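You operate a simulated robot arm through the tools that you are given. There is no shell and no other tool. Be economical: measure what you need, move in short steps, check, and stop when the job is done.

You are at the controls of a simulated two-armed robot. One attempt, no reset.

JOB
Pick up the 25 pcs order card with one hand, pass it to the other hand and put it on the top of the outfeed rollers. Fetch the case from the top of the low table and set it on top of the white sheets on the cross belt. Take the metal block and leave it on the strapper table. Put the yellow carton stack from the left cross belt on the left black belt. Put the 17 pcs wedge bundle from the left black belt on the left cross belt and the 12 pcs wedge bundle on the top of the small cabinet. Put the brown divider on top of the brown board scraps on the left cross belt. Turn the black count wheel to 6. Take the card that says "Gleamwick" and leave it on the top of the bundle rack. Fetch the blue test strip and set it on the top of the grey bench. Any order will do. Set down upright: metal block, brown divider.

It is judged by the outcome, as a careful person would: the job done as asked, and still so three seconds after it is handed in. It fails if anything else is knocked over, pushed out of place, dropped, spilled or broken. Flat cloth is picked up by pressing the open fingertips on it (5 to 10 N) and closing them slowly along it; thin cloth reads only 2 to 8 mm in the jaws.

ROBOT AND FRAMES
Two 7-joint arms with fingered hands on one trunk, on a base that drives. Base frame: it is fixed to the floor where the robot stands at the start and does not move with it; the origin is under the middle of the robot, x ahead of it, y to its left, z up. Units: mm, rad, N and s.
The left shoulder is at the start at [70, 145, 1137], the right one opposite. With the tool pointing down near the work surface each hand reaches from about 100 to 700 mm from the robot's upright axis, wherever it stands, measured 20 degrees to its own side. Places, roughly: black count wheel [4700, 2100, 800]; blue test strip (7x3x3 cm) [7700, 3500, 900]; board scraps (17x6x4 cm) [7300, -800, 900]; brown divider (3x5x5 cm) [4800, 1800, 800]; card [3500, 3500, 1000]; carton stack [6750, -750, 750]; case [-1500, -750, 750]; left black belt [6000, -4200, 900]; left cross belt [6400, -700, 800]; metal block [7250, -500, 1000]; order card [500, 250, 750]; strapper table [8000, 900, 800]; top of the bundle rack [200, 4500, 800]; top of the grey bench [4700, 1400, 800]; top of the outfeed rollers [900, 2600, 600]; top of the small cabinet [8300, -700, 800]; wedge bundle [5750, -2000, 1000]; white sheets (54x38x3 cm) [400, -700, 900]. Payload 3.5 kg a hand.
The TCP of each hand is the grasp point between the finger pads, 25 mm short of the fingertips. In the tool frame z runs along the fingers and y along their closing line. Largest opening 88 mm; the body of the gripper starts 29 mm behind the TCP. The gripper is a hand of 4 fingers: y runs from the thumb to the fingers, the wrist lies at [-13, -97, -162] in the tool frame.
Orientation is that of the tool frame in the base frame, as a unit quaternion [x, y, z, w]. With the fingers straight down and the wrist toward the robot, the tool's x, y and z point along [0, 1, 0], [1, 0, 0] and [0, 0, -1] of the base frame.

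CONTROLS
- The arms move only by the tool play_rows. It takes "left_commands", "right_commands" or both (then of equal length, played together; a hand with none holds still); each is text: rows parted by semicolons, each of 6 numbers parted by spaces: the shift along the tool's x, y, z in units of 250 mm (1.0 is 250 mm), then the turn, a rotation vector about the tool's x, y, z in units of 60 degrees (1.0 is 60 degrees). In form: tx ty tz ax ay az; .... A call has 1 to 12 rows; each row is the pose to reach, as a shift and turn from the pose commanded when the call began, along the tool's axes at that moment. A call with a number of a shift or a turn outside -1 to 1 is refused whole. A row lasts 0.2 s, in which the tool goes at most 50 mm and 0.15 rad; a call with a longer step from one row to the next is refused whole. A pose out of reach is approached as far as the arm can. The call stops where the force on the tool passes 40 N (or 10 N more than at its start, if that is more) or the arm is blocked; 0.2 s more then pass. In this call time passes only in rows, and 0.2 s behind the last. It gives the time, the measured TCP pose, the force on the tool (base axes), the opening and the grip force at its end, in the units of the frame above (readings bear some noise), with the torque about the TCP (base axes, N m) and any sound that the robot's microphone picked up, and new pictures: "pictures" is both (left out), scene, wrist or none (wrist: the cameras of the hands that moved).
- Cameras (640 x 400 px; columns grow to the right, rows downward): "scene" is now at [121.8, -40.1, 1442]; the picture's right is [-0.51, -0.86, 0.00], its down [-0.60, 0.35, -0.72] and it looks along [0.62, -0.36, -0.70] (base axes); focal length 235 px, centre (320, 200). "left" rides on the left gripper at [-64, -83, -98] in its tool frame; the picture's right is [-0.62, -0.37, 0.69], its down [0.71, -0.63, 0.30] and it looks along [0.32, 0.68, 0.65] (tool axes); focal length 265 px, centre (320, 200). "right" rides on the right gripper at [64, -83, -98] in its tool frame; the picture's right is [-0.62, 0.37, -0.69], its down [-0.71, -0.63, 0.30] and it looks along [-0.32, 0.68, 0.65] (tool axes); focal length 265 px, centre (320, 200). There is no depth. A picture from a camera that has moved, and an enlarged one, comes with that camera's place and axes in the base frame and with its lens.
- lift_body(by): slides the trunk up (or, below 0, down) by that many mm; the arms and the scene camera ride with it, the base frame stays. It gives what a move gives, with no picture.
- drive_base(legs): drives the robot by 1 to 6 legs, each [ahead, left, turn to the left] in mm, mm and rad, along the robot's own axes; the way and the turn of a leg run together, so that a leg with both is an arc; at most 1500 mm and 3.142 rad a leg. The arms and the cameras ride along, it lands a little off, and it stops where it bumps. It gives what a move gives, and a new picture of the scene camera.
- curl_fingers(index, middle, ring, thumb_bend, thumb_turn, hand): sets how far each is bent, from 0 (flat) to 1 (curled in); at 0.3 the hand is open as for a grip, at 0.7 the pads meet at the TCP. One left out holds its place. A second passes; each finger stops where it meets its share of the squeeze, and holds until it gets a number again. It is the only way to open and close the hand. It gives what a move gives, with no picture; readings hold the bend of each and the force on the fingers (four entries, about 0 where the hand has none), thumb and palm. thumb_turn goes from beside the hand (0) to across from the fingers (1), as for a grip.
- aim_head(pan, tilt): turns the head with the scene camera to pan (to the left, within 1.501 rad either way) and tilt (down, from -0.506 to 1.204), counted from straight ahead of the robot. It gives what a move gives, and a new picture of the scene camera.
- inspect(camera, box): a new picture of the part [left, top, right, bottom] of that camera's present view, enlarged. No time passes.
- close_job(): hands the job in; it is judged then, once.

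Work in short steps. Places have to be worked out from the pictures, the camera data and where the tool is seen: move nearer, look again, correct. Check each grasp and each placing, and mend what went wrong. You have 525 turns and 360 pictures in all, those below and enlarged ones among them. Open the grippers and draw the arms clear of the work before you hand the job in, unless the task says otherwise; then end with one line.

The tools are called after "Emit:" as name(argument=value, ...) on one line, values as JSON. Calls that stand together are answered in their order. play_rows: Moves the arms, as the interface text tells. Its arguments: {"type":"object","properties":{"left_commands":{"type":"string"},"right_commands":{"type":"string"},"pictures":{"type":"string","enum":["both","scene","wrist","none"]}},"required":[]} The other tools are called the same way: lift_body (by) slides the trunk up or down; curl_fingers (index, middle, ring, thumb_bend, thumb_turn, hand) moves the fingers one by one; drive_base (legs) drives the base; aim_head (pan, tilt) turns the head that bears the scene camera; inspect (camera, box) takes an enlarged picture of a part of a camera's view; close_job () hands the job in.

At the start:

```text
time_s: 0.0
left_ee_pos: [495.5, 68.1, 1162.1]
left_orientation: [0.708, 0.707, 0.0, 0.0]
left_contact_force: [0.6, 0.1, -0.5]
left_ft_torque: [0.0, 0.0, 0.01]
left_opening: 87.5
left_grasp_force: 0.0
left_shape: jaw
left_bend: [0.3, 0.3, 0.3, 0.3, 0.98]
left_finger forces: [0.0, 0.1, 0.0, 0.0, 0.1, 0.0]
right_ee_pos: [437.5, -373.2, 1227.9]
right_orientation: [0.708, 0.707, 0.0, -0.001]
right_contact_force: [-0.3, -0.5, 1.1]
right_ft_torque: [-0.03, 0.03, 0.02]
right_opening: 87.4
right_grasp_force: 0.1
right_shape: jaw
right_bend: [0.3, 0.3, 0.3, 0.3, 0.98]
right_finger forces: [0.0, 0.0, 0.0, 0.0, 0.0, 0.1]
trunk travel left (down, up): [-700.0, 140.0]
robot x, y, heading: [-0.2, -1.2, -0.002]
head pan, tilt: [-0.531, 0.768]
```

scene: 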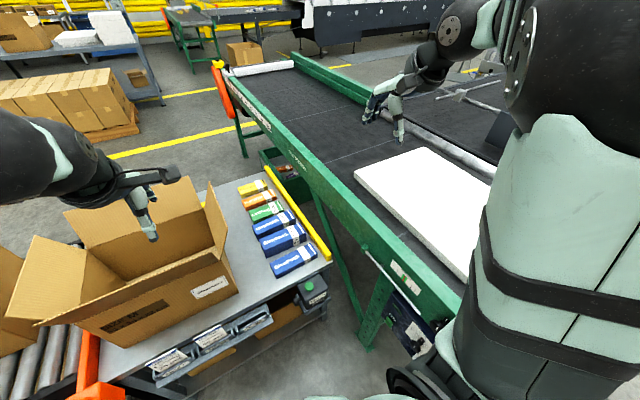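
right: 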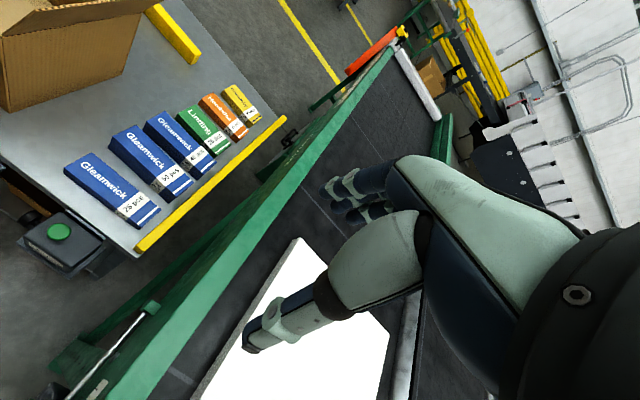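
left: 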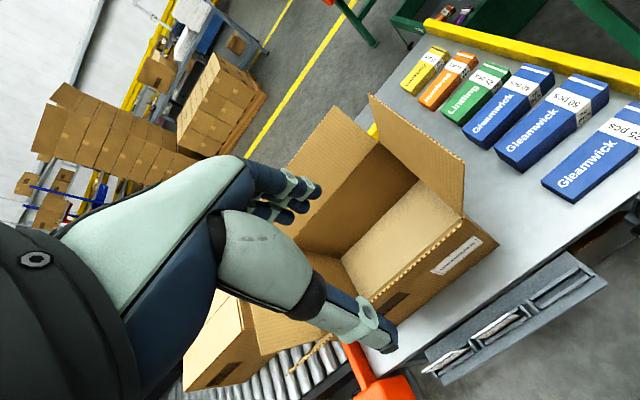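

The table ahead holds an open carton, labelled bundles and a tray of cards at the near edge. I'll enlarge that region to find the order card.

Emit:
inspect(camera="scene", box=[120, 280, 320, 400])

Emit:
inspect(camera="left", box=[400, 230, 640, 400])

```text
3.20 times, centred on (220, 340) of scene
camera zoom: at [121.8, -40.1, 1442.0], right [-0.51, -0.86, 0.0], down [-0.6, 0.35, -0.72], along [0.62, -0.36, -0.7], focal length 753 px, centre (640, -248)
```

zoom: 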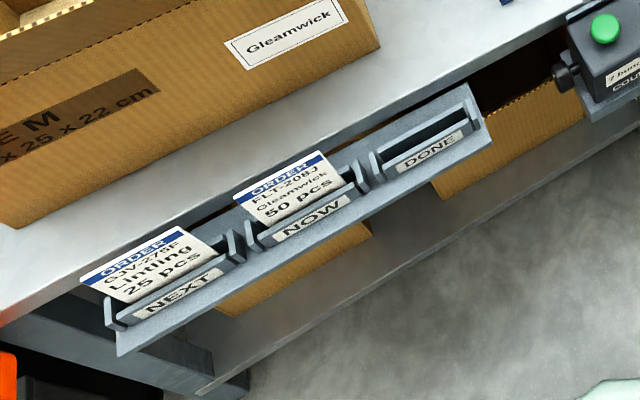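

```text
2.35 times, centred on (520, 315) of left
camera zoom: at [414.0, 4.3, 1259.8], right [-0.37, -0.62, -0.69], down [-0.63, 0.71, -0.3], along [0.68, 0.32, -0.65], focal length 624 px, centre (-151, -71)
```

zoom: 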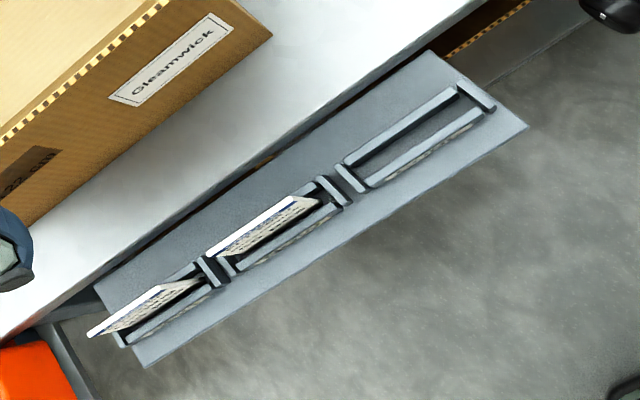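

The 25 pcs card stands in the NEXT slot with its top edge near [478, 242, 700]. I'll aim the head at it for a closer view.

Emit:
aim_head(pan=0.55, tilt=1.0)

```text
time_s: 1.3
left_ee_pos: [496.0, 69.6, 1161.6]
left_orientation: [0.707, 0.708, 0.001, 0.001]
left_contact_force: [-0.2, -1.6, 0.0]
left_ft_torque: [0.01, -0.02, -0.01]
left_opening: 87.4
left_grasp_force: 0.0
left_shape: jaw
left_bend: [0.3, 0.3, 0.3, 0.3, 0.98]
left_finger forces: [0.0, 0.0, 0.1, 0.0, 0.1, 0.0]
right_ee_pos: [438.1, -373.3, 1229.6]
right_orientation: [0.707, 0.707, 0.0, 0.0]
right_contact_force: [0.3, -0.1, -0.6]
right_ft_torque: [0.0, 0.02, -0.02]
right_opening: 87.6
right_grasp_force: 0.0
right_shape: jaw
right_bend: [0.3, 0.3, 0.3, 0.3, 0.98]
right_finger forces: [0.0, 0.1, 0.0, 0.0, 0.0, 0.0]
trunk travel left (down, up): [-700.0, 140.0]
robot x, y, heading: [0.5, 1.2, 0.001]
head pan, tilt: [0.55, 1.0]
camera scene: at [110.5, 37.9, 1424.4], right [0.52, -0.85, 0.0], down [-0.72, -0.44, -0.54], along [0.46, 0.28, -0.84], focal length 235 px, centre (320, 200)
```

scene: 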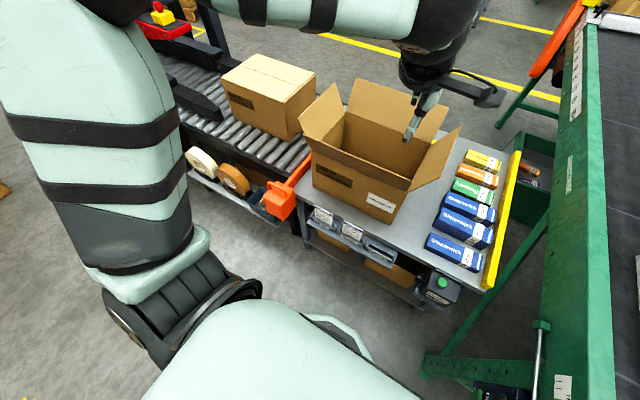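

Emit:
inspect(camera="scene", box=[270, 180, 430, 280])

```text
4.00 times, centred on (350, 230) of scene
camera zoom: at [110.5, 37.9, 1424.4], right [0.52, -0.85, 0.0], down [-0.72, -0.44, -0.54], along [0.46, 0.28, -0.84], focal length 941 px, centre (200, 80)
```

zoom: 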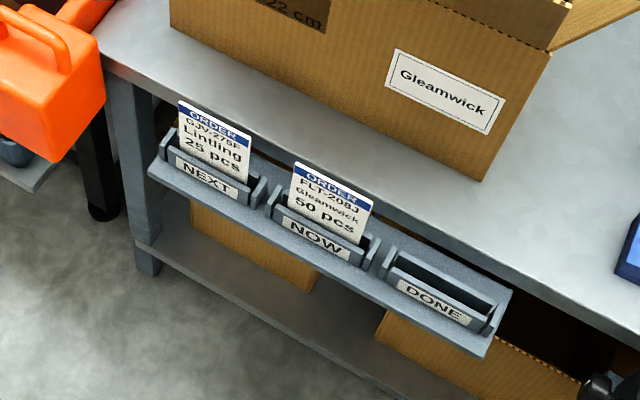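

I'll bring the left hand back, left and down so its camera sees the card close up.

Emit:
play_rows(left_commands="0.081 -0.08 0.13 0 0 0; 0.162 -0.16 0.26 0 0 0; 0.243 -0.24 0.39 0 0 0; 0.324 -0.32 0.52 0 0 0; 0.405 -0.4 0.65 0 0 0; 0.486 -0.48 0.78 0 0 0; 0.568 -0.552 0.9 0 0 0; 0.568 -0.552 1.0 0 0 0", pictures="wrist")

```text
time_s: 3.1
left_ee_pos: [393.7, 218.8, 902.0]
left_orientation: [0.707, 0.707, 0.002, -0.001]
left_contact_force: [-0.4, -0.1, 0.0]
left_ft_torque: [0.02, -0.02, 0.0]
left_opening: 87.8
left_grasp_force: 0.1
left_shape: jaw
left_bend: [0.3, 0.3, 0.3, 0.3, 0.98]
left_finger forces: [0.0, 0.0, 0.1, 0.0, 0.0, 0.0]
left hand out of reach, approached as far as the arm can: row 5, 6, 7, 8
right_ee_pos: [438.1, -374.3, 1229.3]
right_orientation: [0.707, 0.707, 0.0, -0.001]
right_contact_force: [0.2, 0.0, 0.9]
right_ft_torque: [-0.02, 0.04, 0.04]
right_opening: 87.6
right_grasp_force: 0.0
right_shape: jaw
right_bend: [0.3, 0.3, 0.3, 0.3, 0.98]
right_finger forces: [0.0, 0.1, 0.1, 0.0, 0.1, 0.0]
trunk travel left (down, up): [-700.0, 140.0]
robot x, y, heading: [-0.0, 2.6, -0.003]
head pan, tilt: [0.55, 1.0]
camera left: at [311.5, 153.0, 1000.5], right [-0.37, -0.62, -0.69], down [-0.63, 0.72, -0.3], along [0.68, 0.33, -0.65], focal length 265 px, centre (320, 200)
```

left: 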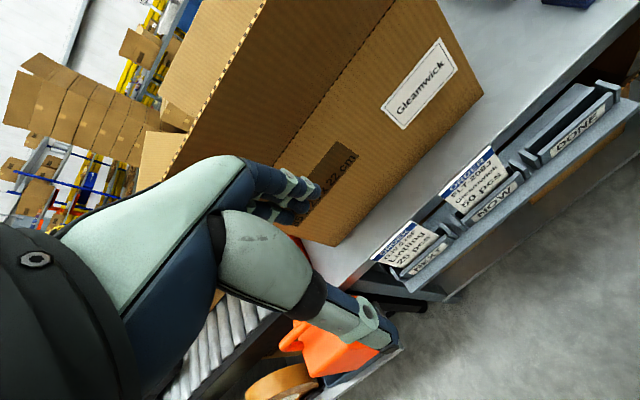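

Card top is at about [479, 244, 696] and the table edge near z 630. I'll lower the trunk 140 so the hand hovers higher than the card before moving over it.

Emit:
lift_body(by=-140)

```text
time_s: 4.8
left_ee_pos: [392.5, 217.8, 762.0]
left_orientation: [0.708, 0.707, 0.0, -0.001]
left_contact_force: [-0.4, 0.1, 0.9]
left_ft_torque: [0.0, -0.02, 0.0]
left_opening: 87.8
left_grasp_force: 0.1
left_shape: jaw
left_bend: [0.3, 0.3, 0.3, 0.3, 0.98]
left_finger forces: [0.1, 0.0, 0.0, 0.0, 0.0, 0.1]
right_ee_pos: [438.7, -373.5, 1089.0]
right_orientation: [0.707, 0.707, 0.0, 0.0]
right_contact_force: [-0.2, 0.2, -0.5]
right_ft_torque: [0.0, 0.0, 0.01]
right_opening: 87.8
right_grasp_force: 0.1
right_shape: jaw
right_bend: [0.3, 0.3, 0.3, 0.3, 0.98]
right_finger forces: [0.1, 0.1, 0.1, 0.1, 0.0, 0.0]
trunk travel left (down, up): [-560.0, 280.0]
robot x, y, heading: [1.8, -3.1, -0.002]
head pan, tilt: [0.55, 1.0]
```

Moving forward over the card at the same height.

Emit:
play_rows(left_commands="0.035 0.11 0 0 0 0; 0.07 0.22 0 0 0 0; 0.104 0.328 0 0 0 0; 0.104 0.328 0 0 0 0", pictures="both")

```text
time_s: 5.8
left_ee_pos: [473.6, 246.5, 762.5]
left_orientation: [0.707, 0.707, 0.0, 0.0]
left_contact_force: [0.5, -0.8, -0.2]
left_ft_torque: [0.05, -0.02, 0.01]
left_opening: 87.8
left_grasp_force: 0.1
left_shape: jaw
left_bend: [0.3, 0.3, 0.3, 0.3, 0.98]
left_finger forces: [0.0, 0.1, 0.1, 0.1, 0.0, 0.0]
right_ee_pos: [437.6, -372.2, 1088.5]
right_orientation: [0.707, 0.707, -0.001, 0.0]
right_contact_force: [-0.9, 0.8, -0.2]
right_ft_torque: [-0.01, 0.01, -0.02]
right_opening: 87.6
right_grasp_force: 0.0
right_shape: jaw
right_bend: [0.3, 0.3, 0.3, 0.3, 0.98]
right_finger forces: [0.0, 0.1, 0.1, 0.1, 0.0, 0.0]
trunk travel left (down, up): [-560.0, 280.0]
robot x, y, heading: [1.4, 3.5, 0.002]
head pan, tilt: [0.55, 1.0]
camera scene: at [110.1, 38.1, 1284.4], right [0.52, -0.85, 0.0], down [-0.72, -0.44, -0.54], along [0.46, 0.28, -0.84], focal length 235 px, centre (320, 200)
camera left: at [391.2, 181.4, 861.4], right [-0.37, -0.62, -0.69], down [-0.63, 0.71, -0.3], along [0.68, 0.32, -0.65], focal length 265 px, centre (320, 200)
```

scene: 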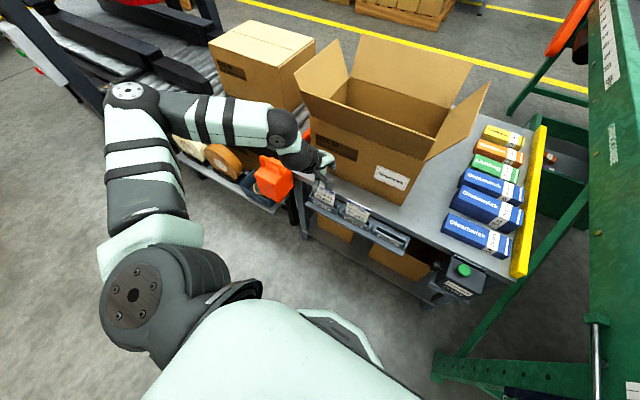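
left: 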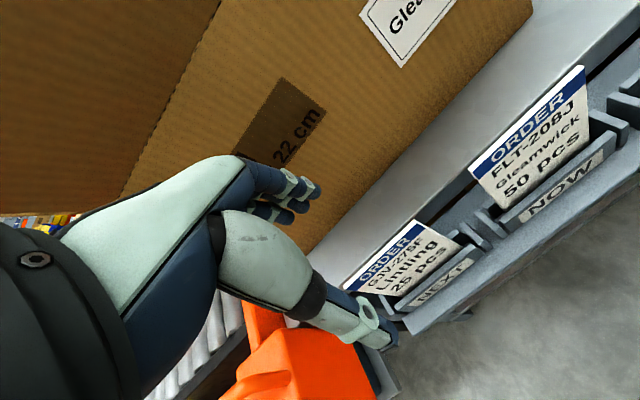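

Triangulation holds: card top centre near [478, 243, 696]. Lowering straight down to z≈680 to straddle the card.

Emit:
play_rows(left_commands="-0.01 0.01 0.12 0 0 0; -0.01 0.01 0.24 0 0 0; -0.01 0.01 0.33 0 0 0", pictures="wrist")

```text
time_s: 6.6
left_ee_pos: [476.7, 244.4, 679.9]
left_orientation: [0.707, 0.707, -0.001, -0.001]
left_contact_force: [0.0, -1.0, -0.4]
left_ft_torque: [0.03, 0.0, -0.01]
left_opening: 87.9
left_grasp_force: 0.1
left_shape: jaw
left_bend: [0.3, 0.3, 0.3, 0.3, 0.98]
left_finger forces: [0.0, 0.0, 0.1, 0.1, 0.0, 0.0]
right_ee_pos: [438.7, -373.6, 1088.0]
right_orientation: [0.707, 0.707, 0.0, 0.0]
right_contact_force: [-0.3, 0.5, 0.0]
right_ft_torque: [-0.02, -0.01, 0.04]
right_opening: 87.7
right_grasp_force: 0.1
right_shape: jaw
right_bend: [0.3, 0.3, 0.3, 0.3, 0.98]
right_finger forces: [0.1, 0.0, 0.1, 0.0, 0.0, 0.0]
trunk travel left (down, up): [-560.0, 280.0]
robot x, y, heading: [0.3, -2.3, -0.002]
head pan, tilt: [0.55, 1.0]
camera left: at [393.8, 178.2, 778.6], right [-0.37, -0.62, -0.69], down [-0.63, 0.71, -0.3], along [0.68, 0.32, -0.65], focal length 265 px, centre (320, 200)
```

left: 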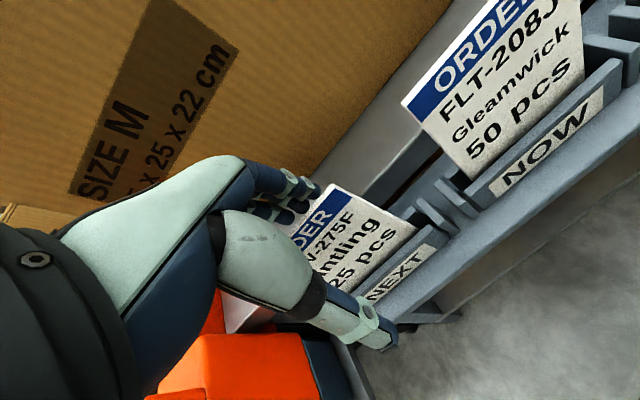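

The card sits between thumb and fingers; closing the hand.

Emit:
curl_fingers(hand="left", index=0.75, middle=0.75, ring=0.75, thumb_bend=0.75)

Emit:
inspect(camera="left", box=[180, 100, 500, 300])

```text
time_s: 7.6
left_ee_pos: [475.4, 242.6, 679.5]
left_orientation: [0.707, 0.707, -0.001, -0.001]
left_contact_force: [-0.1, 0.2, -0.3]
left_ft_torque: [-0.01, 0.04, -0.13]
left_opening: 0.0
left_grasp_force: 7.6
left_shape: fingers
left_bend: [0.74, 0.74, 0.74, 0.7, 0.97]
left_finger forces: [3.4, 2.4, 2.1, 0.1, 7.8, 0.0]
right_ee_pos: [437.6, -373.3, 1088.7]
right_orientation: [0.707, 0.708, 0.0, 0.0]
right_contact_force: [-1.1, -0.6, -0.2]
right_ft_torque: [0.03, 0.0, -0.02]
right_opening: 87.5
right_grasp_force: 0.1
right_shape: jaw
right_bend: [0.3, 0.3, 0.3, 0.3, 0.98]
right_finger forces: [0.0, 0.0, 0.0, 0.0, 0.0, 0.0]
trunk travel left (down, up): [-560.0, 280.0]
robot x, y, heading: [1.6, 1.0, -0.001]
head pan, tilt: [0.55, 1.0]
```

```text
2.00 times, centred on (340, 200) of left
camera zoom: at [393.5, 178.1, 778.8], right [-0.37, -0.62, -0.69], down [-0.63, 0.71, -0.3], along [0.68, 0.32, -0.65], focal length 531 px, centre (280, 200)
```

zoom: 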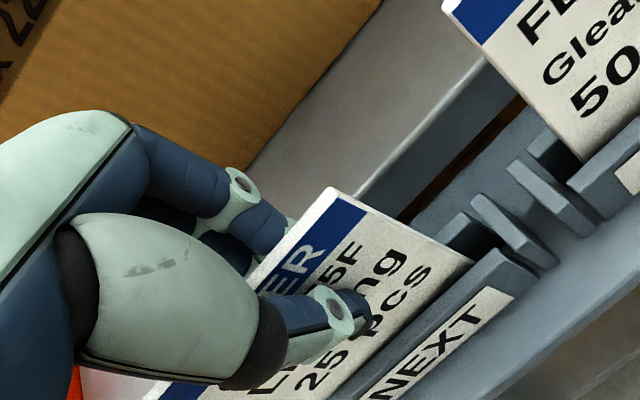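

Gripped with 7.6 N. Lifting straight up, gently.

Emit:
play_rows(left_commands="0 0 -0.08 0 0 0; 0 0 -0.18 0 0 0; 0 0 -0.32 0 0 0; 0 0 -0.48 0 0 0; 0 0 -0.64 0 0 0; 0 0 -0.8 0 0 0", pictures="wrist")

```text
time_s: 9.0
left_ee_pos: [473.1, 244.2, 881.0]
left_orientation: [0.707, 0.708, 0.001, -0.001]
left_contact_force: [0.2, 0.3, 0.2]
left_ft_torque: [-0.01, -0.02, 0.0]
left_opening: 0.0
left_grasp_force: 6.4
left_shape: fingers
left_bend: [0.74, 0.75, 0.75, 0.7, 0.96]
left_finger forces: [5.1, 1.0, 0.0, 0.1, 6.2, 0.0]
right_ee_pos: [436.1, -373.7, 1089.3]
right_orientation: [0.707, 0.707, 0.0, 0.0]
right_contact_force: [0.0, 0.1, -0.6]
right_ft_torque: [-0.02, -0.03, 0.03]
right_opening: 87.7
right_grasp_force: 0.0
right_shape: jaw
right_bend: [0.3, 0.3, 0.3, 0.3, 0.98]
right_finger forces: [0.0, 0.0, 0.0, 0.0, 0.0, 0.0]
trunk travel left (down, up): [-560.0, 280.0]
robot x, y, heading: [3.3, 0.6, 0.004]
head pan, tilt: [0.55, 1.0]
camera left: at [391.7, 178.6, 979.6], right [-0.37, -0.62, -0.69], down [-0.63, 0.71, -0.3], along [0.68, 0.32, -0.65], focal length 265 px, centre (320, 200)
```

left: 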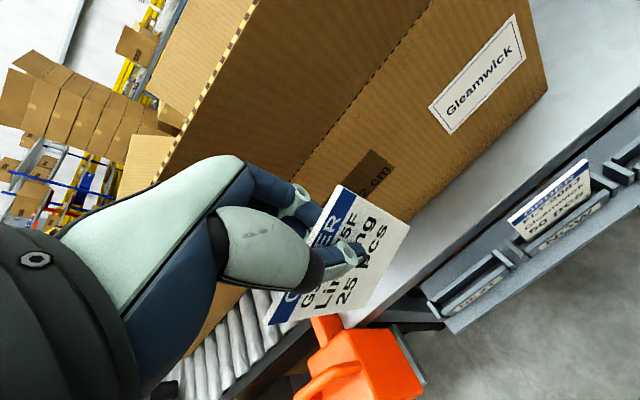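

Card is free of the slot. I'll check with the head camera how much of it sticks out below the fingers, to plan the hand-over.

Emit:
inspect(camera="left", box=[240, 150, 440, 350])

Emit:
inspect(camera="scene", box=[250, 80, 450, 240])

```text
2.00 times, centred on (340, 250) of left
camera zoom: at [391.7, 178.6, 979.6], right [-0.37, -0.62, -0.69], down [-0.63, 0.71, -0.3], along [0.68, 0.32, -0.65], focal length 531 px, centre (280, 100)
```

zoom: 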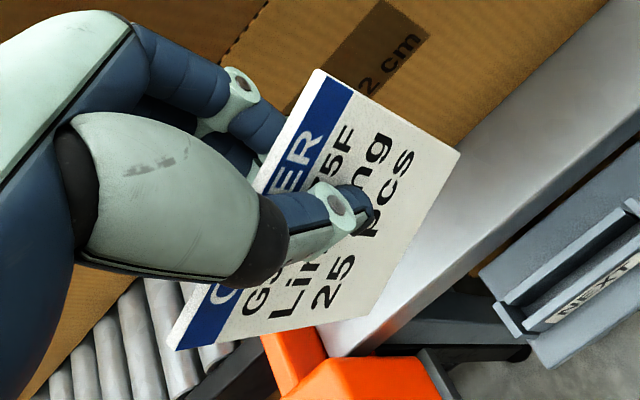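

```text
2.50 times, centred on (350, 160) of scene
camera zoom: at [109.3, 37.3, 1284.4], right [0.52, -0.85, 0.0], down [-0.72, -0.44, -0.54], along [0.46, 0.28, -0.84], focal length 588 px, centre (245, 300)
```

zoom: 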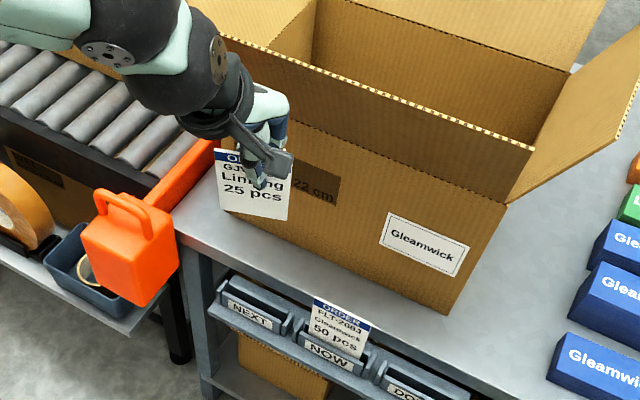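

The card sticks out about 40 mm below the thumb tip, enough for the other hand. I'll back off 250 mm from the table to have free space for the hand-over.

Emit:
drive_base(legs=[[-250, 0, 0]])

```text
time_s: 10.8
left_ee_pos: [226.6, 244.2, 881.0]
left_orientation: [0.707, 0.707, 0.0, -0.001]
left_contact_force: [0.5, -0.9, 1.1]
left_ft_torque: [-0.01, 0.01, 0.01]
left_opening: 0.1
left_grasp_force: 6.4
left_shape: fingers
left_bend: [0.74, 0.75, 0.75, 0.7, 0.96]
left_finger forces: [5.1, 0.9, 0.0, 0.1, 6.2, 0.0]
right_ee_pos: [191.5, -373.2, 1087.3]
right_orientation: [0.707, 0.708, 0.0, 0.0]
right_contact_force: [0.4, 0.2, -0.2]
right_ft_torque: [-0.07, -0.01, -0.05]
right_opening: 87.7
right_grasp_force: 0.0
right_shape: jaw
right_bend: [0.3, 0.3, 0.3, 0.3, 0.98]
right_finger forces: [0.0, 0.0, 0.0, 0.0, 0.0, 0.0]
trunk travel left (down, up): [-560.0, 280.0]
robot x, y, heading: [-246.8, 0.4, -0.001]
head pan, tilt: [0.55, 1.0]
camera scene: at [-137.1, 38.0, 1284.3], right [0.52, -0.85, 0.0], down [-0.72, -0.44, -0.54], along [0.46, 0.28, -0.84], focal length 235 px, centre (320, 200)
```

scene: 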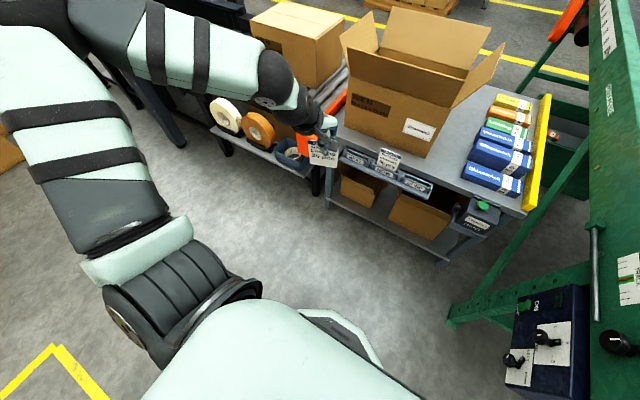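

Rotating both hands toward each other (fingers horizontal), first 60°, while bringing them in front of the chest.

Emit:
play_rows(left_commands="-0.047 -0.012 -0.035 0 -0.125 0; -0.094 -0.023 -0.07 0 -0.25 0; -0.141 -0.035 -0.105 0 -0.375 0; -0.188 -0.046 -0.14 0 -0.5 0; -0.235 -0.058 -0.175 0 -0.625 0; -0.282 -0.07 -0.21 0 -0.75 0; -0.329 -0.08 -0.245 0 -0.875 0; -0.376 -0.092 -0.28 0 -1 0", right_commands="0.05 0.005 0.065 0 0.125 0; 0.1 0.01 0.13 0 0.25 0; 0.15 0.015 0.195 0 0.375 0; 0.2 0.02 0.26 0 0.5 0; 0.25 0.025 0.325 0 0.625 0; 0.3 0.03 0.39 0 0.75 0; 0.35 0.04 0.455 0 0.875 0; 0.4 0.048 0.52 0 1 0", pictures="none")

Emit:
aim_head(pan=0.0, tilt=0.8)

```text
time_s: 12.6
left_ee_pos: [203.1, 149.0, 950.9]
left_orientation: [0.612, 0.613, -0.355, 0.353]
left_contact_force: [0.5, 0.1, 0.4]
left_ft_torque: [0.0, -0.02, -0.02]
left_opening: 0.1
left_grasp_force: 6.1
left_shape: fingers
left_bend: [0.74, 0.75, 0.75, 0.7, 0.96]
left_finger forces: [5.1, 1.0, 0.0, 0.0, 6.2, 0.0]
right_ee_pos: [203.5, -274.7, 959.2]
right_orientation: [0.611, 0.613, 0.353, -0.355]
right_contact_force: [0.6, -0.1, -0.1]
right_ft_torque: [-0.01, -0.01, 0.02]
right_opening: 87.8
right_grasp_force: 0.1
right_shape: jaw
right_bend: [0.3, 0.3, 0.3, 0.3, 0.98]
right_finger forces: [0.0, 0.0, 0.0, 0.0, 0.0, 0.0]
trunk travel left (down, up): [-560.0, 280.0]
robot x, y, heading: [-248.0, -3.8, 0.002]
head pan, tilt: [0.55, 1.0]
```

```text
time_s: 13.6
left_ee_pos: [202.3, 150.5, 949.4]
left_orientation: [0.611, 0.613, -0.354, 0.354]
left_contact_force: [0.5, -1.0, -0.1]
left_ft_torque: [-0.01, 0.02, -0.01]
left_opening: 0.0
left_grasp_force: 6.8
left_shape: fingers
left_bend: [0.74, 0.75, 0.75, 0.7, 0.96]
left_finger forces: [5.2, 1.0, 0.0, 0.0, 6.2, 0.0]
right_ee_pos: [204.1, -274.9, 959.0]
right_orientation: [0.612, 0.613, 0.353, -0.355]
right_contact_force: [0.6, 0.2, 0.0]
right_ft_torque: [0.01, 0.02, 0.01]
right_opening: 87.5
right_grasp_force: 0.0
right_shape: jaw
right_bend: [0.3, 0.3, 0.3, 0.3, 0.98]
right_finger forces: [0.1, 0.0, 0.1, 0.0, 0.0, 0.0]
trunk travel left (down, up): [-560.0, 280.0]
robot x, y, heading: [-246.7, 2.1, 0.002]
head pan, tilt: [0.0, 0.799]
camera scene: at [-115.8, 1.6, 1299.4], right [0.0, -1.0, 0.0], down [-0.72, 0.0, -0.7], along [0.7, 0.0, -0.72], focal length 235 px, centre (320, 200)
```

scene: 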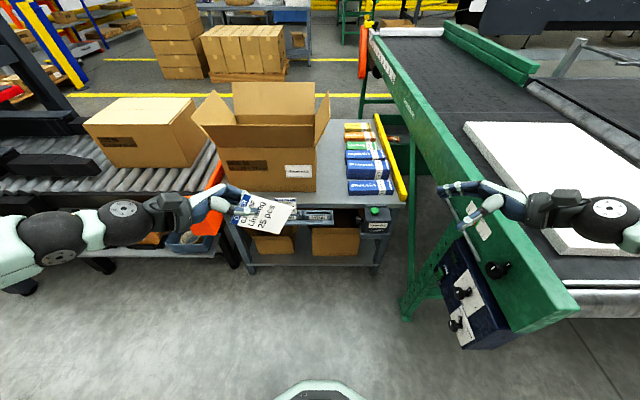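

Both hands followed well. Completing the last 30° on each.

Emit:
play_rows(left_commands="0 0 0 0 -0.125 0; 0 0 0 0 -0.25 0; 0 0 0 0 -0.375 0; 0 0 0 0 -0.5 0", right_commands="0 0 0 0 0.125 0; 0 0 0 0 0.25 0; 0 0 0 0 0.375 0; 0 0 0 0 0.5 0", pictures="both")

Emit:
inspect(camera="scene", box=[170, 150, 330, 250])

```text
time_s: 14.6
left_ee_pos: [203.8, 149.3, 950.9]
left_orientation: [0.499, 0.5, -0.5, 0.501]
left_contact_force: [-0.2, 0.4, 1.1]
left_ft_torque: [-0.02, -0.03, 0.03]
left_opening: 0.0
left_grasp_force: 6.0
left_shape: fingers
left_bend: [0.74, 0.75, 0.75, 0.7, 0.96]
left_finger forces: [5.3, 0.9, 0.1, 0.0, 6.2, 0.0]
right_ee_pos: [203.3, -273.6, 957.0]
right_orientation: [-0.5, -0.499, -0.499, 0.502]
right_contact_force: [-0.1, 0.5, 0.2]
right_ft_torque: [0.01, -0.01, 0.02]
right_opening: 87.3
right_grasp_force: 0.2
right_shape: jaw
right_bend: [0.3, 0.3, 0.3, 0.3, 0.98]
right_finger forces: [0.1, 0.0, 0.1, 0.0, 0.0, 0.0]
trunk travel left (down, up): [-560.0, 280.0]
robot x, y, heading: [-247.8, -3.3, 0.004]
head pan, tilt: [0.0, 0.799]
camera scene: at [-115.1, 0.9, 1299.5], right [0.0, -1.0, 0.0], down [-0.72, 0.0, -0.7], along [0.7, 0.0, -0.72], focal length 235 px, centre (320, 200)
camera right: at [119.8, -372.0, 1023.7], right [0.37, -0.69, -0.62], down [-0.63, 0.31, -0.71], along [0.68, 0.66, -0.32], focal length 265 px, centre (320, 200)
camera left: at [121.7, 247.6, 1014.5], right [-0.37, -0.69, 0.62], down [-0.63, -0.31, -0.71], along [0.68, -0.65, -0.32], focal length 265 px, centre (320, 200)
```

scene: 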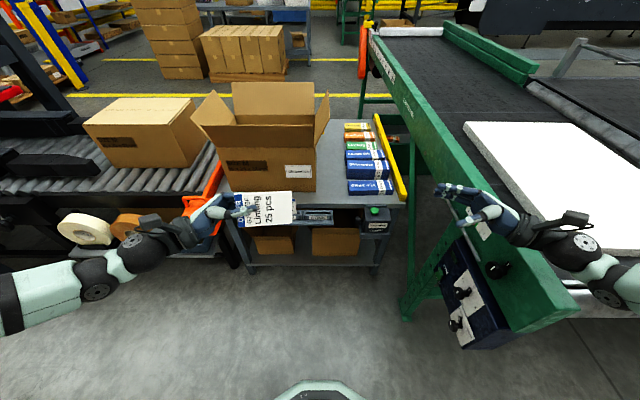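
right: 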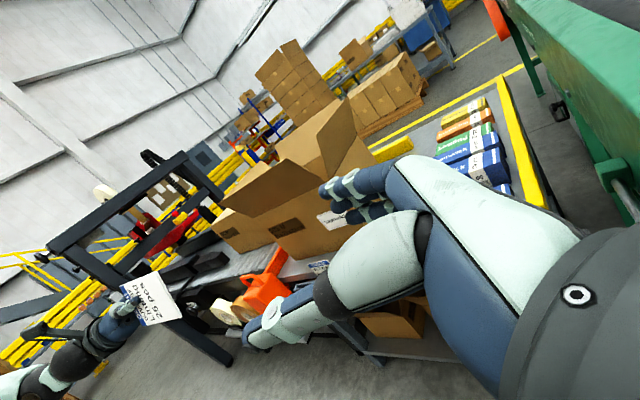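
left: 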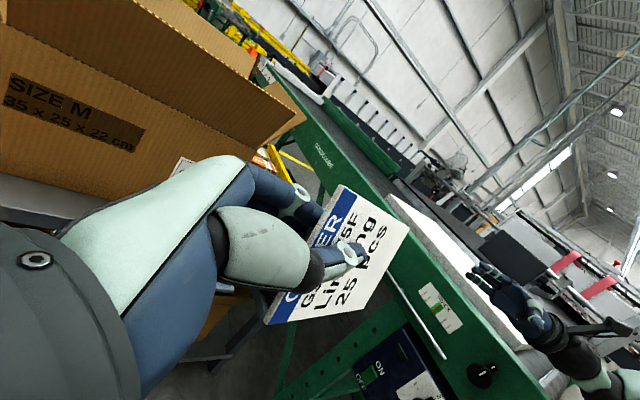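

```text
4.00 times, centred on (250, 200) of scene
camera zoom: at [-115.1, 0.9, 1299.5], right [0.0, -1.0, 0.0], down [-0.72, 0.0, -0.7], along [0.7, 0.0, -0.72], focal length 941 px, centre (600, 200)
```

zoom: 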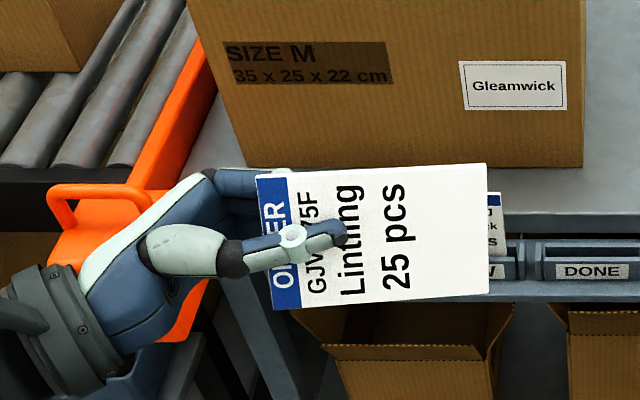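

The card now extends ~70 mm past the left thumb toward the right hand. Bringing the right hand in to just short of the card.

Emit:
play_rows(right_commands="0 0 0.17 0 0 0; 0 0 0.34 0 0 0; 0 0 0.51 0 0 0; -0.01 0 0.68 0 0 0; -0.02 0 0.85 0 0 0; -0.024 0 1.0 0 0 0", pictures="wrist")

Emit:
inspect(camera="scene", box=[200, 150, 440, 300])

```text
time_s: 16.0
left_ee_pos: [202.8, 150.0, 949.6]
left_orientation: [0.498, 0.501, -0.5, 0.501]
left_contact_force: [-0.6, -0.4, -0.2]
left_ft_torque: [0.0, 0.02, -0.01]
left_opening: 0.1
left_grasp_force: 6.1
left_shape: fingers
left_bend: [0.74, 0.75, 0.75, 0.7, 0.96]
left_finger forces: [5.3, 1.0, 0.0, 0.0, 6.2, 0.0]
right_ee_pos: [198.7, -21.9, 951.6]
right_orientation: [0.5, 0.5, 0.5, -0.5]
right_contact_force: [0.0, -0.4, -0.8]
right_ft_torque: [-0.01, -0.01, -0.03]
right_opening: 87.7
right_grasp_force: 0.0
right_shape: jaw
right_bend: [0.3, 0.3, 0.3, 0.3, 0.98]
right_finger forces: [0.0, 0.0, 0.0, 0.0, 0.0, 0.1]
trunk travel left (down, up): [-560.0, 280.0]
robot x, y, heading: [-248.3, 4.4, 0.008]
head pan, tilt: [0.0, 0.799]
camera right: at [115.8, -119.3, 1018.0], right [0.37, -0.69, -0.62], down [-0.63, 0.3, -0.71], along [0.68, 0.65, -0.33], focal length 265 px, centre (320, 200)
```

right: 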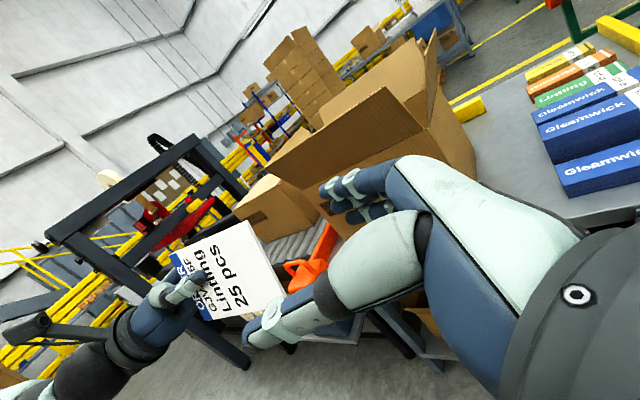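

```text
2.67 times, centred on (320, 225) of scene
camera zoom: at [-115.3, 2.9, 1299.4], right [0.0, -1.0, 0.0], down [-0.72, 0.0, -0.7], along [0.7, 0.0, -0.72], focal length 627 px, centre (320, 133)
```

zoom: 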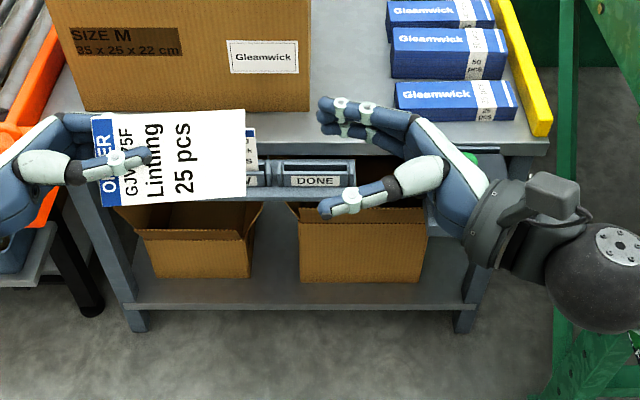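

The card lies between the right thumb and fingers in this view. Advancing right hand 110 mm.

Emit:
play_rows(right_commands="0 0.005 0.15 0 0 0; 0 0.01 0.3 0 0 0; 0 0.015 0.44 0 0 0", pictures="wrist")

Emit:
inspect(camera="scene", box=[200, 150, 440, 300])

```text
time_s: 16.8
left_ee_pos: [203.8, 151.7, 949.4]
left_orientation: [0.499, 0.501, -0.501, 0.5]
left_contact_force: [-0.5, -0.2, 0.8]
left_ft_torque: [-0.03, 0.01, 0.01]
left_opening: 0.0
left_grasp_force: 5.0
left_shape: fingers
left_bend: [0.74, 0.75, 0.75, 0.7, 0.96]
left_finger forces: [5.2, 1.0, 0.0, 0.0, 6.1, 0.1]
right_ee_pos: [205.5, 88.4, 953.1]
right_orientation: [-0.499, -0.5, -0.5, 0.501]
right_contact_force: [0.3, 0.1, 0.1]
right_ft_torque: [-0.01, -0.01, 0.01]
right_opening: 87.6
right_grasp_force: 0.1
right_shape: jaw
right_bend: [0.3, 0.3, 0.3, 0.3, 0.98]
right_finger forces: [0.0, 0.1, 0.0, 0.0, 0.0, 0.0]
trunk travel left (down, up): [-560.0, 280.0]
robot x, y, heading: [-242.8, 1.2, 0.001]
head pan, tilt: [0.0, 0.799]
camera right: at [122.5, -10.7, 1018.6], right [0.37, -0.69, -0.62], down [-0.63, 0.3, -0.71], along [0.68, 0.65, -0.33], focal length 265 px, centre (320, 200)
```

right: 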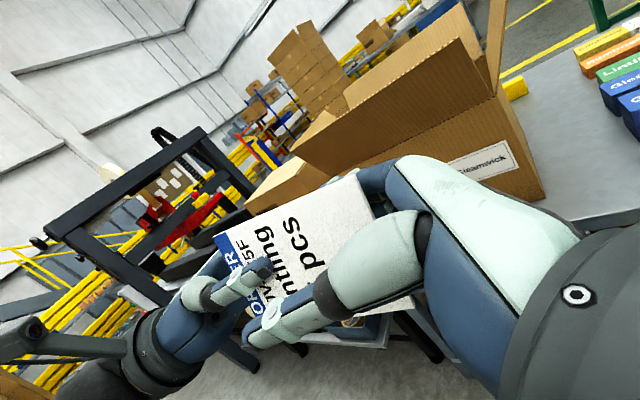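

```text
2.67 times, centred on (320, 225) of scene
camera zoom: at [-115.5, 3.1, 1299.4], right [0.0, -1.0, 0.0], down [-0.72, 0.0, -0.7], along [0.7, 0.0, -0.72], focal length 627 px, centre (320, 133)
```

zoom: 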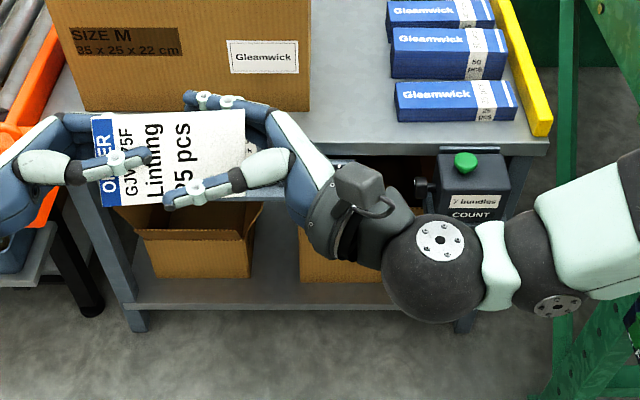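

The hands straddle without touching; closing the right hand on the card's free end.

Emit:
curl_fingers(hand="right", index=0.75, middle=0.75, ring=0.75, thumb_bend=0.75)

Emit:
inspect(camera="scene", box=[200, 150, 440, 300])

```text
time_s: 17.8
left_ee_pos: [202.7, 149.7, 950.0]
left_orientation: [0.5, 0.5, -0.5, 0.5]
left_contact_force: [0.5, -3.9, 0.0]
left_ft_torque: [0.02, 0.04, 0.0]
left_opening: 0.0
left_grasp_force: 6.5
left_shape: fingers
left_bend: [0.74, 0.75, 0.75, 0.7, 0.96]
left_finger forces: [5.3, 0.8, 0.1, 0.0, 5.8, 0.0]
right_ee_pos: [205.5, 86.4, 953.4]
right_orientation: [-0.5, -0.5, -0.499, 0.501]
right_contact_force: [-0.3, 3.5, -0.5]
right_ft_torque: [-0.04, 0.03, 0.03]
right_opening: 0.0
right_grasp_force: 6.7
right_shape: fingers
right_bend: [0.73, 0.74, 0.75, 0.71, 0.97]
right_finger forces: [4.9, 1.4, 0.1, 0.0, 6.7, 0.0]
trunk travel left (down, up): [-560.0, 280.0]
robot x, y, heading: [-248.3, -2.8, 0.004]
head pan, tilt: [0.0, 0.799]
```

```text
2.67 times, centred on (320, 225) of scene
camera zoom: at [-115.8, 1.8, 1299.5], right [0.0, -1.0, 0.0], down [-0.72, 0.0, -0.7], along [0.7, 0.0, -0.72], focal length 627 px, centre (320, 133)
```

zoom: 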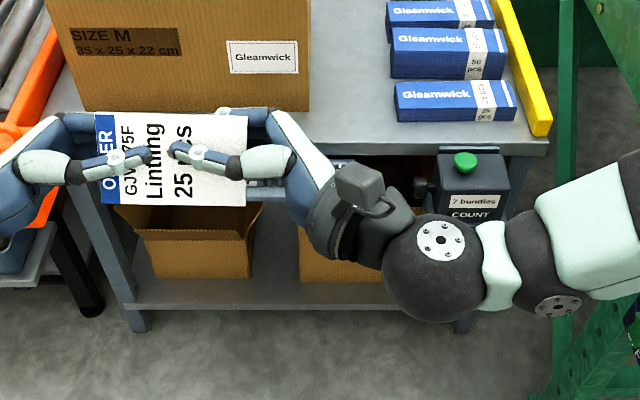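

Both hands now hold the card. Opening the left hand.

Emit:
curl_fingers(hand="left", index=0.3, middle=0.3, ring=0.3, thumb_bend=0.3)

Emit:
play_rows(left_commands="0 0 -0.15 0 0 0; 0 0 -0.3 0 0 0; 0 0 -0.45 0 0 0; 0 0 -0.6 0 0 0", pictures="scene")

```text
time_s: 18.8
left_ee_pos: [203.8, 150.0, 950.4]
left_orientation: [0.499, 0.501, -0.5, 0.5]
left_contact_force: [-0.3, -0.1, -0.2]
left_ft_torque: [-0.05, 0.03, 0.02]
left_opening: 84.3
left_grasp_force: 0.1
left_shape: fingers
left_bend: [0.3, 0.3, 0.3, 0.3, 0.97]
left_finger forces: [0.0, 0.0, 0.0, 0.1, 0.0, 0.0]
right_ee_pos: [205.6, 85.6, 954.1]
right_orientation: [-0.5, -0.5, -0.499, 0.501]
right_contact_force: [-0.3, -0.4, -0.6]
right_ft_torque: [0.01, 0.0, 0.01]
right_opening: 0.0
right_grasp_force: 6.6
right_shape: fingers
right_bend: [0.74, 0.75, 0.75, 0.71, 0.97]
right_finger forces: [5.2, 1.2, 0.0, 0.1, 6.6, 0.0]
trunk travel left (down, up): [-560.0, 280.0]
robot x, y, heading: [-246.7, -0.7, -0.001]
head pan, tilt: [0.0, 0.799]
```

```text
time_s: 19.8
left_ee_pos: [200.6, 303.9, 950.7]
left_orientation: [-0.499, -0.5, 0.501, -0.5]
left_contact_force: [-0.5, -0.5, 0.3]
left_ft_torque: [-0.01, 0.0, -0.03]
left_opening: 84.6
left_grasp_force: 0.2
left_shape: fingers
left_bend: [0.3, 0.3, 0.3, 0.3, 0.97]
left_finger forces: [0.1, 0.0, 0.1, 0.0, 0.1, 0.1]
right_ee_pos: [204.6, 85.8, 953.0]
right_orientation: [0.5, 0.502, 0.499, -0.5]
right_contact_force: [0.1, 0.5, 0.3]
right_ft_torque: [-0.02, 0.03, -0.02]
right_opening: 0.0
right_grasp_force: 6.3
right_shape: fingers
right_bend: [0.74, 0.75, 0.75, 0.71, 0.97]
right_finger forces: [5.2, 1.4, 0.0, 0.1, 6.5, 0.0]
trunk travel left (down, up): [-560.0, 280.0]
robot x, y, heading: [-249.8, 0.8, 0.005]
head pan, tilt: [0.0, 0.799]
camera scene: at [-116.1, 2.7, 1299.5], right [0.0, -1.0, 0.0], down [-0.72, 0.0, -0.7], along [0.7, 0.0, -0.72], focal length 235 px, centre (320, 200)
```

scene: 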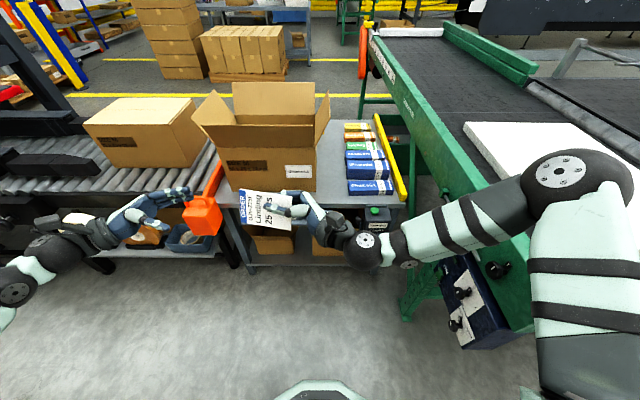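

Hand-over done: right hand alone holds the card. Now I look to the left for the outfeed rollers around [900, 2600].

Emit:
aim_head(pan=1.2, tilt=0.35)

```text
time_s: 21.2
left_ee_pos: [201.7, 302.9, 949.6]
left_orientation: [-0.499, -0.5, 0.501, -0.5]
left_contact_force: [0.1, -0.5, -0.5]
left_ft_torque: [0.03, -0.03, -0.01]
left_opening: 84.8
left_grasp_force: 0.2
left_shape: fingers
left_bend: [0.3, 0.3, 0.3, 0.3, 0.97]
left_finger forces: [0.0, 0.1, 0.0, 0.1, 0.1, 0.0]
right_ee_pos: [205.6, 86.2, 954.1]
right_orientation: [0.499, 0.501, 0.5, -0.5]
right_contact_force: [-0.5, 0.2, 0.3]
right_ft_torque: [-0.04, -0.02, -0.03]
right_opening: 0.0
right_grasp_force: 6.3
right_shape: fingers
right_bend: [0.74, 0.75, 0.75, 0.71, 0.97]
right_finger forces: [5.3, 1.3, 0.0, 0.0, 6.5, 0.1]
trunk travel left (down, up): [-560.0, 280.0]
robot x, y, heading: [-247.5, -0.1, 0.001]
head pan, tilt: [1.201, 0.351]
camera scene: at [-162.9, 88.5, 1339.1], right [0.93, -0.36, 0.0], down [-0.12, -0.32, -0.94], along [0.34, 0.88, -0.34], focal length 235 px, centre (320, 200)
```

scene: 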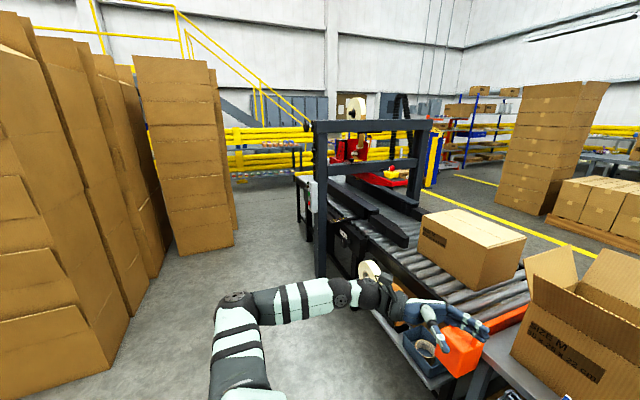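

Corridor between the sealer and carton stacks is wide enough. I'll strafe left 1500 mm along it, at the same distance from the machine.

Emit:
drive_base(legs=[[60, 1500, 0]])

```text
refused: leg 1 is longer than a leg can be; nothing moved
```

Emit:
drive_base(legs=[[50, 1450, 0]])

```text
time_s: 28.3
left_ee_pos: [227.6, 1741.6, 949.9]
left_orientation: [0.494, 0.506, -0.495, 0.505]
left_contact_force: [0.0, 0.3, 0.9]
left_ft_torque: [-0.02, -0.03, 0.01]
left_opening: 84.5
left_grasp_force: 0.0
left_shape: fingers
left_bend: [0.3, 0.3, 0.3, 0.3, 0.97]
left_finger forces: [0.0, 0.0, 0.1, 0.0, 0.0, 0.1]
right_ee_pos: [240.0, 1526.4, 953.3]
right_orientation: [-0.494, -0.506, -0.494, 0.506]
right_contact_force: [0.7, 0.3, 0.2]
right_ft_torque: [0.01, 0.0, 0.0]
right_opening: 0.2
right_grasp_force: 6.5
right_shape: fingers
right_bend: [0.74, 0.75, 0.75, 0.71, 0.97]
right_finger forces: [5.1, 1.3, 0.0, 0.0, 6.4, 0.0]
trunk travel left (down, up): [-560.0, 280.0]
robot x, y, heading: [-213.5, 1429.9, 0.026]
head pan, tilt: [1.201, 0.351]
camera scene: at [-130.8, 1519.7, 1339.1], right [0.94, -0.34, 0.0], down [-0.12, -0.32, -0.94], along [0.32, 0.88, -0.34], focal length 235 px, centre (320, 200)
```

scene: 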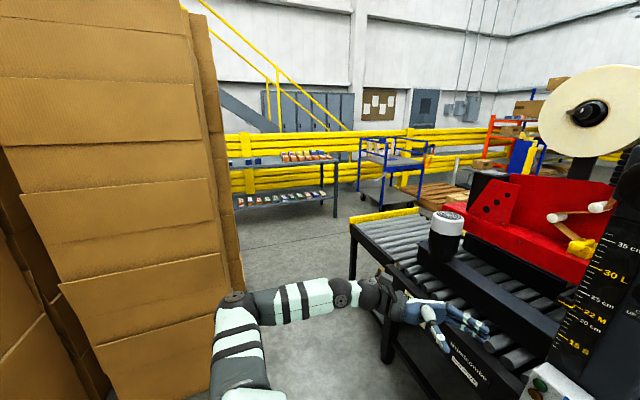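

Outfeed rollers lie at x≈580–1200, y up to ~2850. I'll strafe 720 more, then check before moving in.

Emit:
drive_base(legs=[[40, 740, 0], [260, 0, 0.3]])

```text
time_s: 33.8
left_ee_pos: [410.3, 2637.5, 948.7]
left_orientation: [0.413, 0.573, -0.416, 0.572]
left_contact_force: [0.8, 0.0, 0.8]
left_ft_torque: [-0.02, 0.01, 0.0]
left_opening: 84.4
left_grasp_force: 0.0
left_shape: fingers
left_bend: [0.3, 0.3, 0.3, 0.3, 0.97]
left_finger forces: [0.0, 0.0, 0.0, 0.0, 0.0, 0.1]
right_ee_pos: [481.4, 2433.7, 952.3]
right_orientation: [-0.415, -0.573, -0.414, 0.573]
right_contact_force: [0.7, 0.1, -0.5]
right_ft_torque: [-0.01, -0.01, -0.02]
right_opening: 0.0
right_grasp_force: 6.5
right_shape: fingers
right_bend: [0.74, 0.75, 0.75, 0.71, 0.97]
right_finger forces: [5.1, 1.3, 0.0, 0.0, 6.4, 0.0]
trunk travel left (down, up): [-560.0, 280.0]
robot x, y, heading: [81.1, 2210.5, 0.316]
head pan, tilt: [1.201, 0.351]
camera scene: at [131.9, 2320.9, 1339.1], right [1.0, -0.05, 0.0], down [-0.02, -0.34, -0.94], along [0.05, 0.94, -0.34], focal length 235 px, centre (320, 200)
```

scene: 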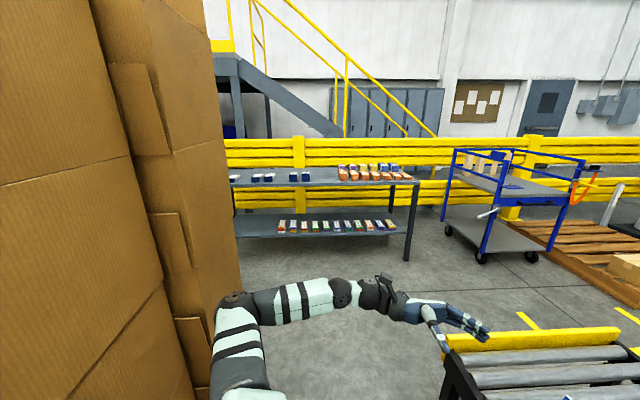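

Now I look toward the rollers ahead.

Emit:
aim_head(pan=0.1, tilt=0.75)

```text
time_s: 35.1
left_ee_pos: [409.9, 2638.0, 949.9]
left_orientation: [0.413, 0.573, -0.416, 0.572]
left_contact_force: [0.6, 0.0, -0.2]
left_ft_torque: [0.0, -0.01, 0.02]
left_opening: 84.3
left_grasp_force: 0.1
left_shape: fingers
left_bend: [0.3, 0.3, 0.3, 0.3, 0.97]
left_finger forces: [0.1, 0.0, 0.0, 0.0, 0.1, 0.0]
right_ee_pos: [481.6, 2433.5, 954.3]
right_orientation: [-0.414, -0.573, -0.415, 0.573]
right_contact_force: [-0.9, 0.3, 0.0]
right_ft_torque: [0.02, 0.01, 0.0]
right_opening: 0.3
right_grasp_force: 6.5
right_shape: fingers
right_bend: [0.74, 0.75, 0.75, 0.71, 0.97]
right_finger forces: [5.1, 1.3, 0.0, 0.1, 6.4, 0.1]
trunk travel left (down, up): [-560.0, 280.0]
robot x, y, heading: [78.4, 2210.8, 0.321]
head pan, tilt: [0.099, 0.75]
camera scene: at [202.2, 2261.3, 1303.5], right [0.41, -0.91, 0.0], down [-0.62, -0.28, -0.73], along [0.67, 0.3, -0.68], focal length 235 px, centre (320, 200)
```

scene: 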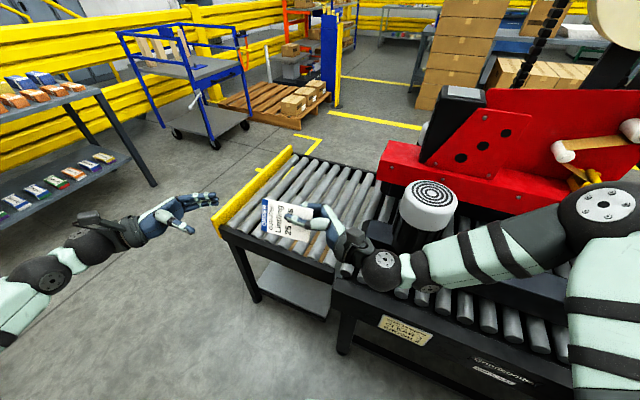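

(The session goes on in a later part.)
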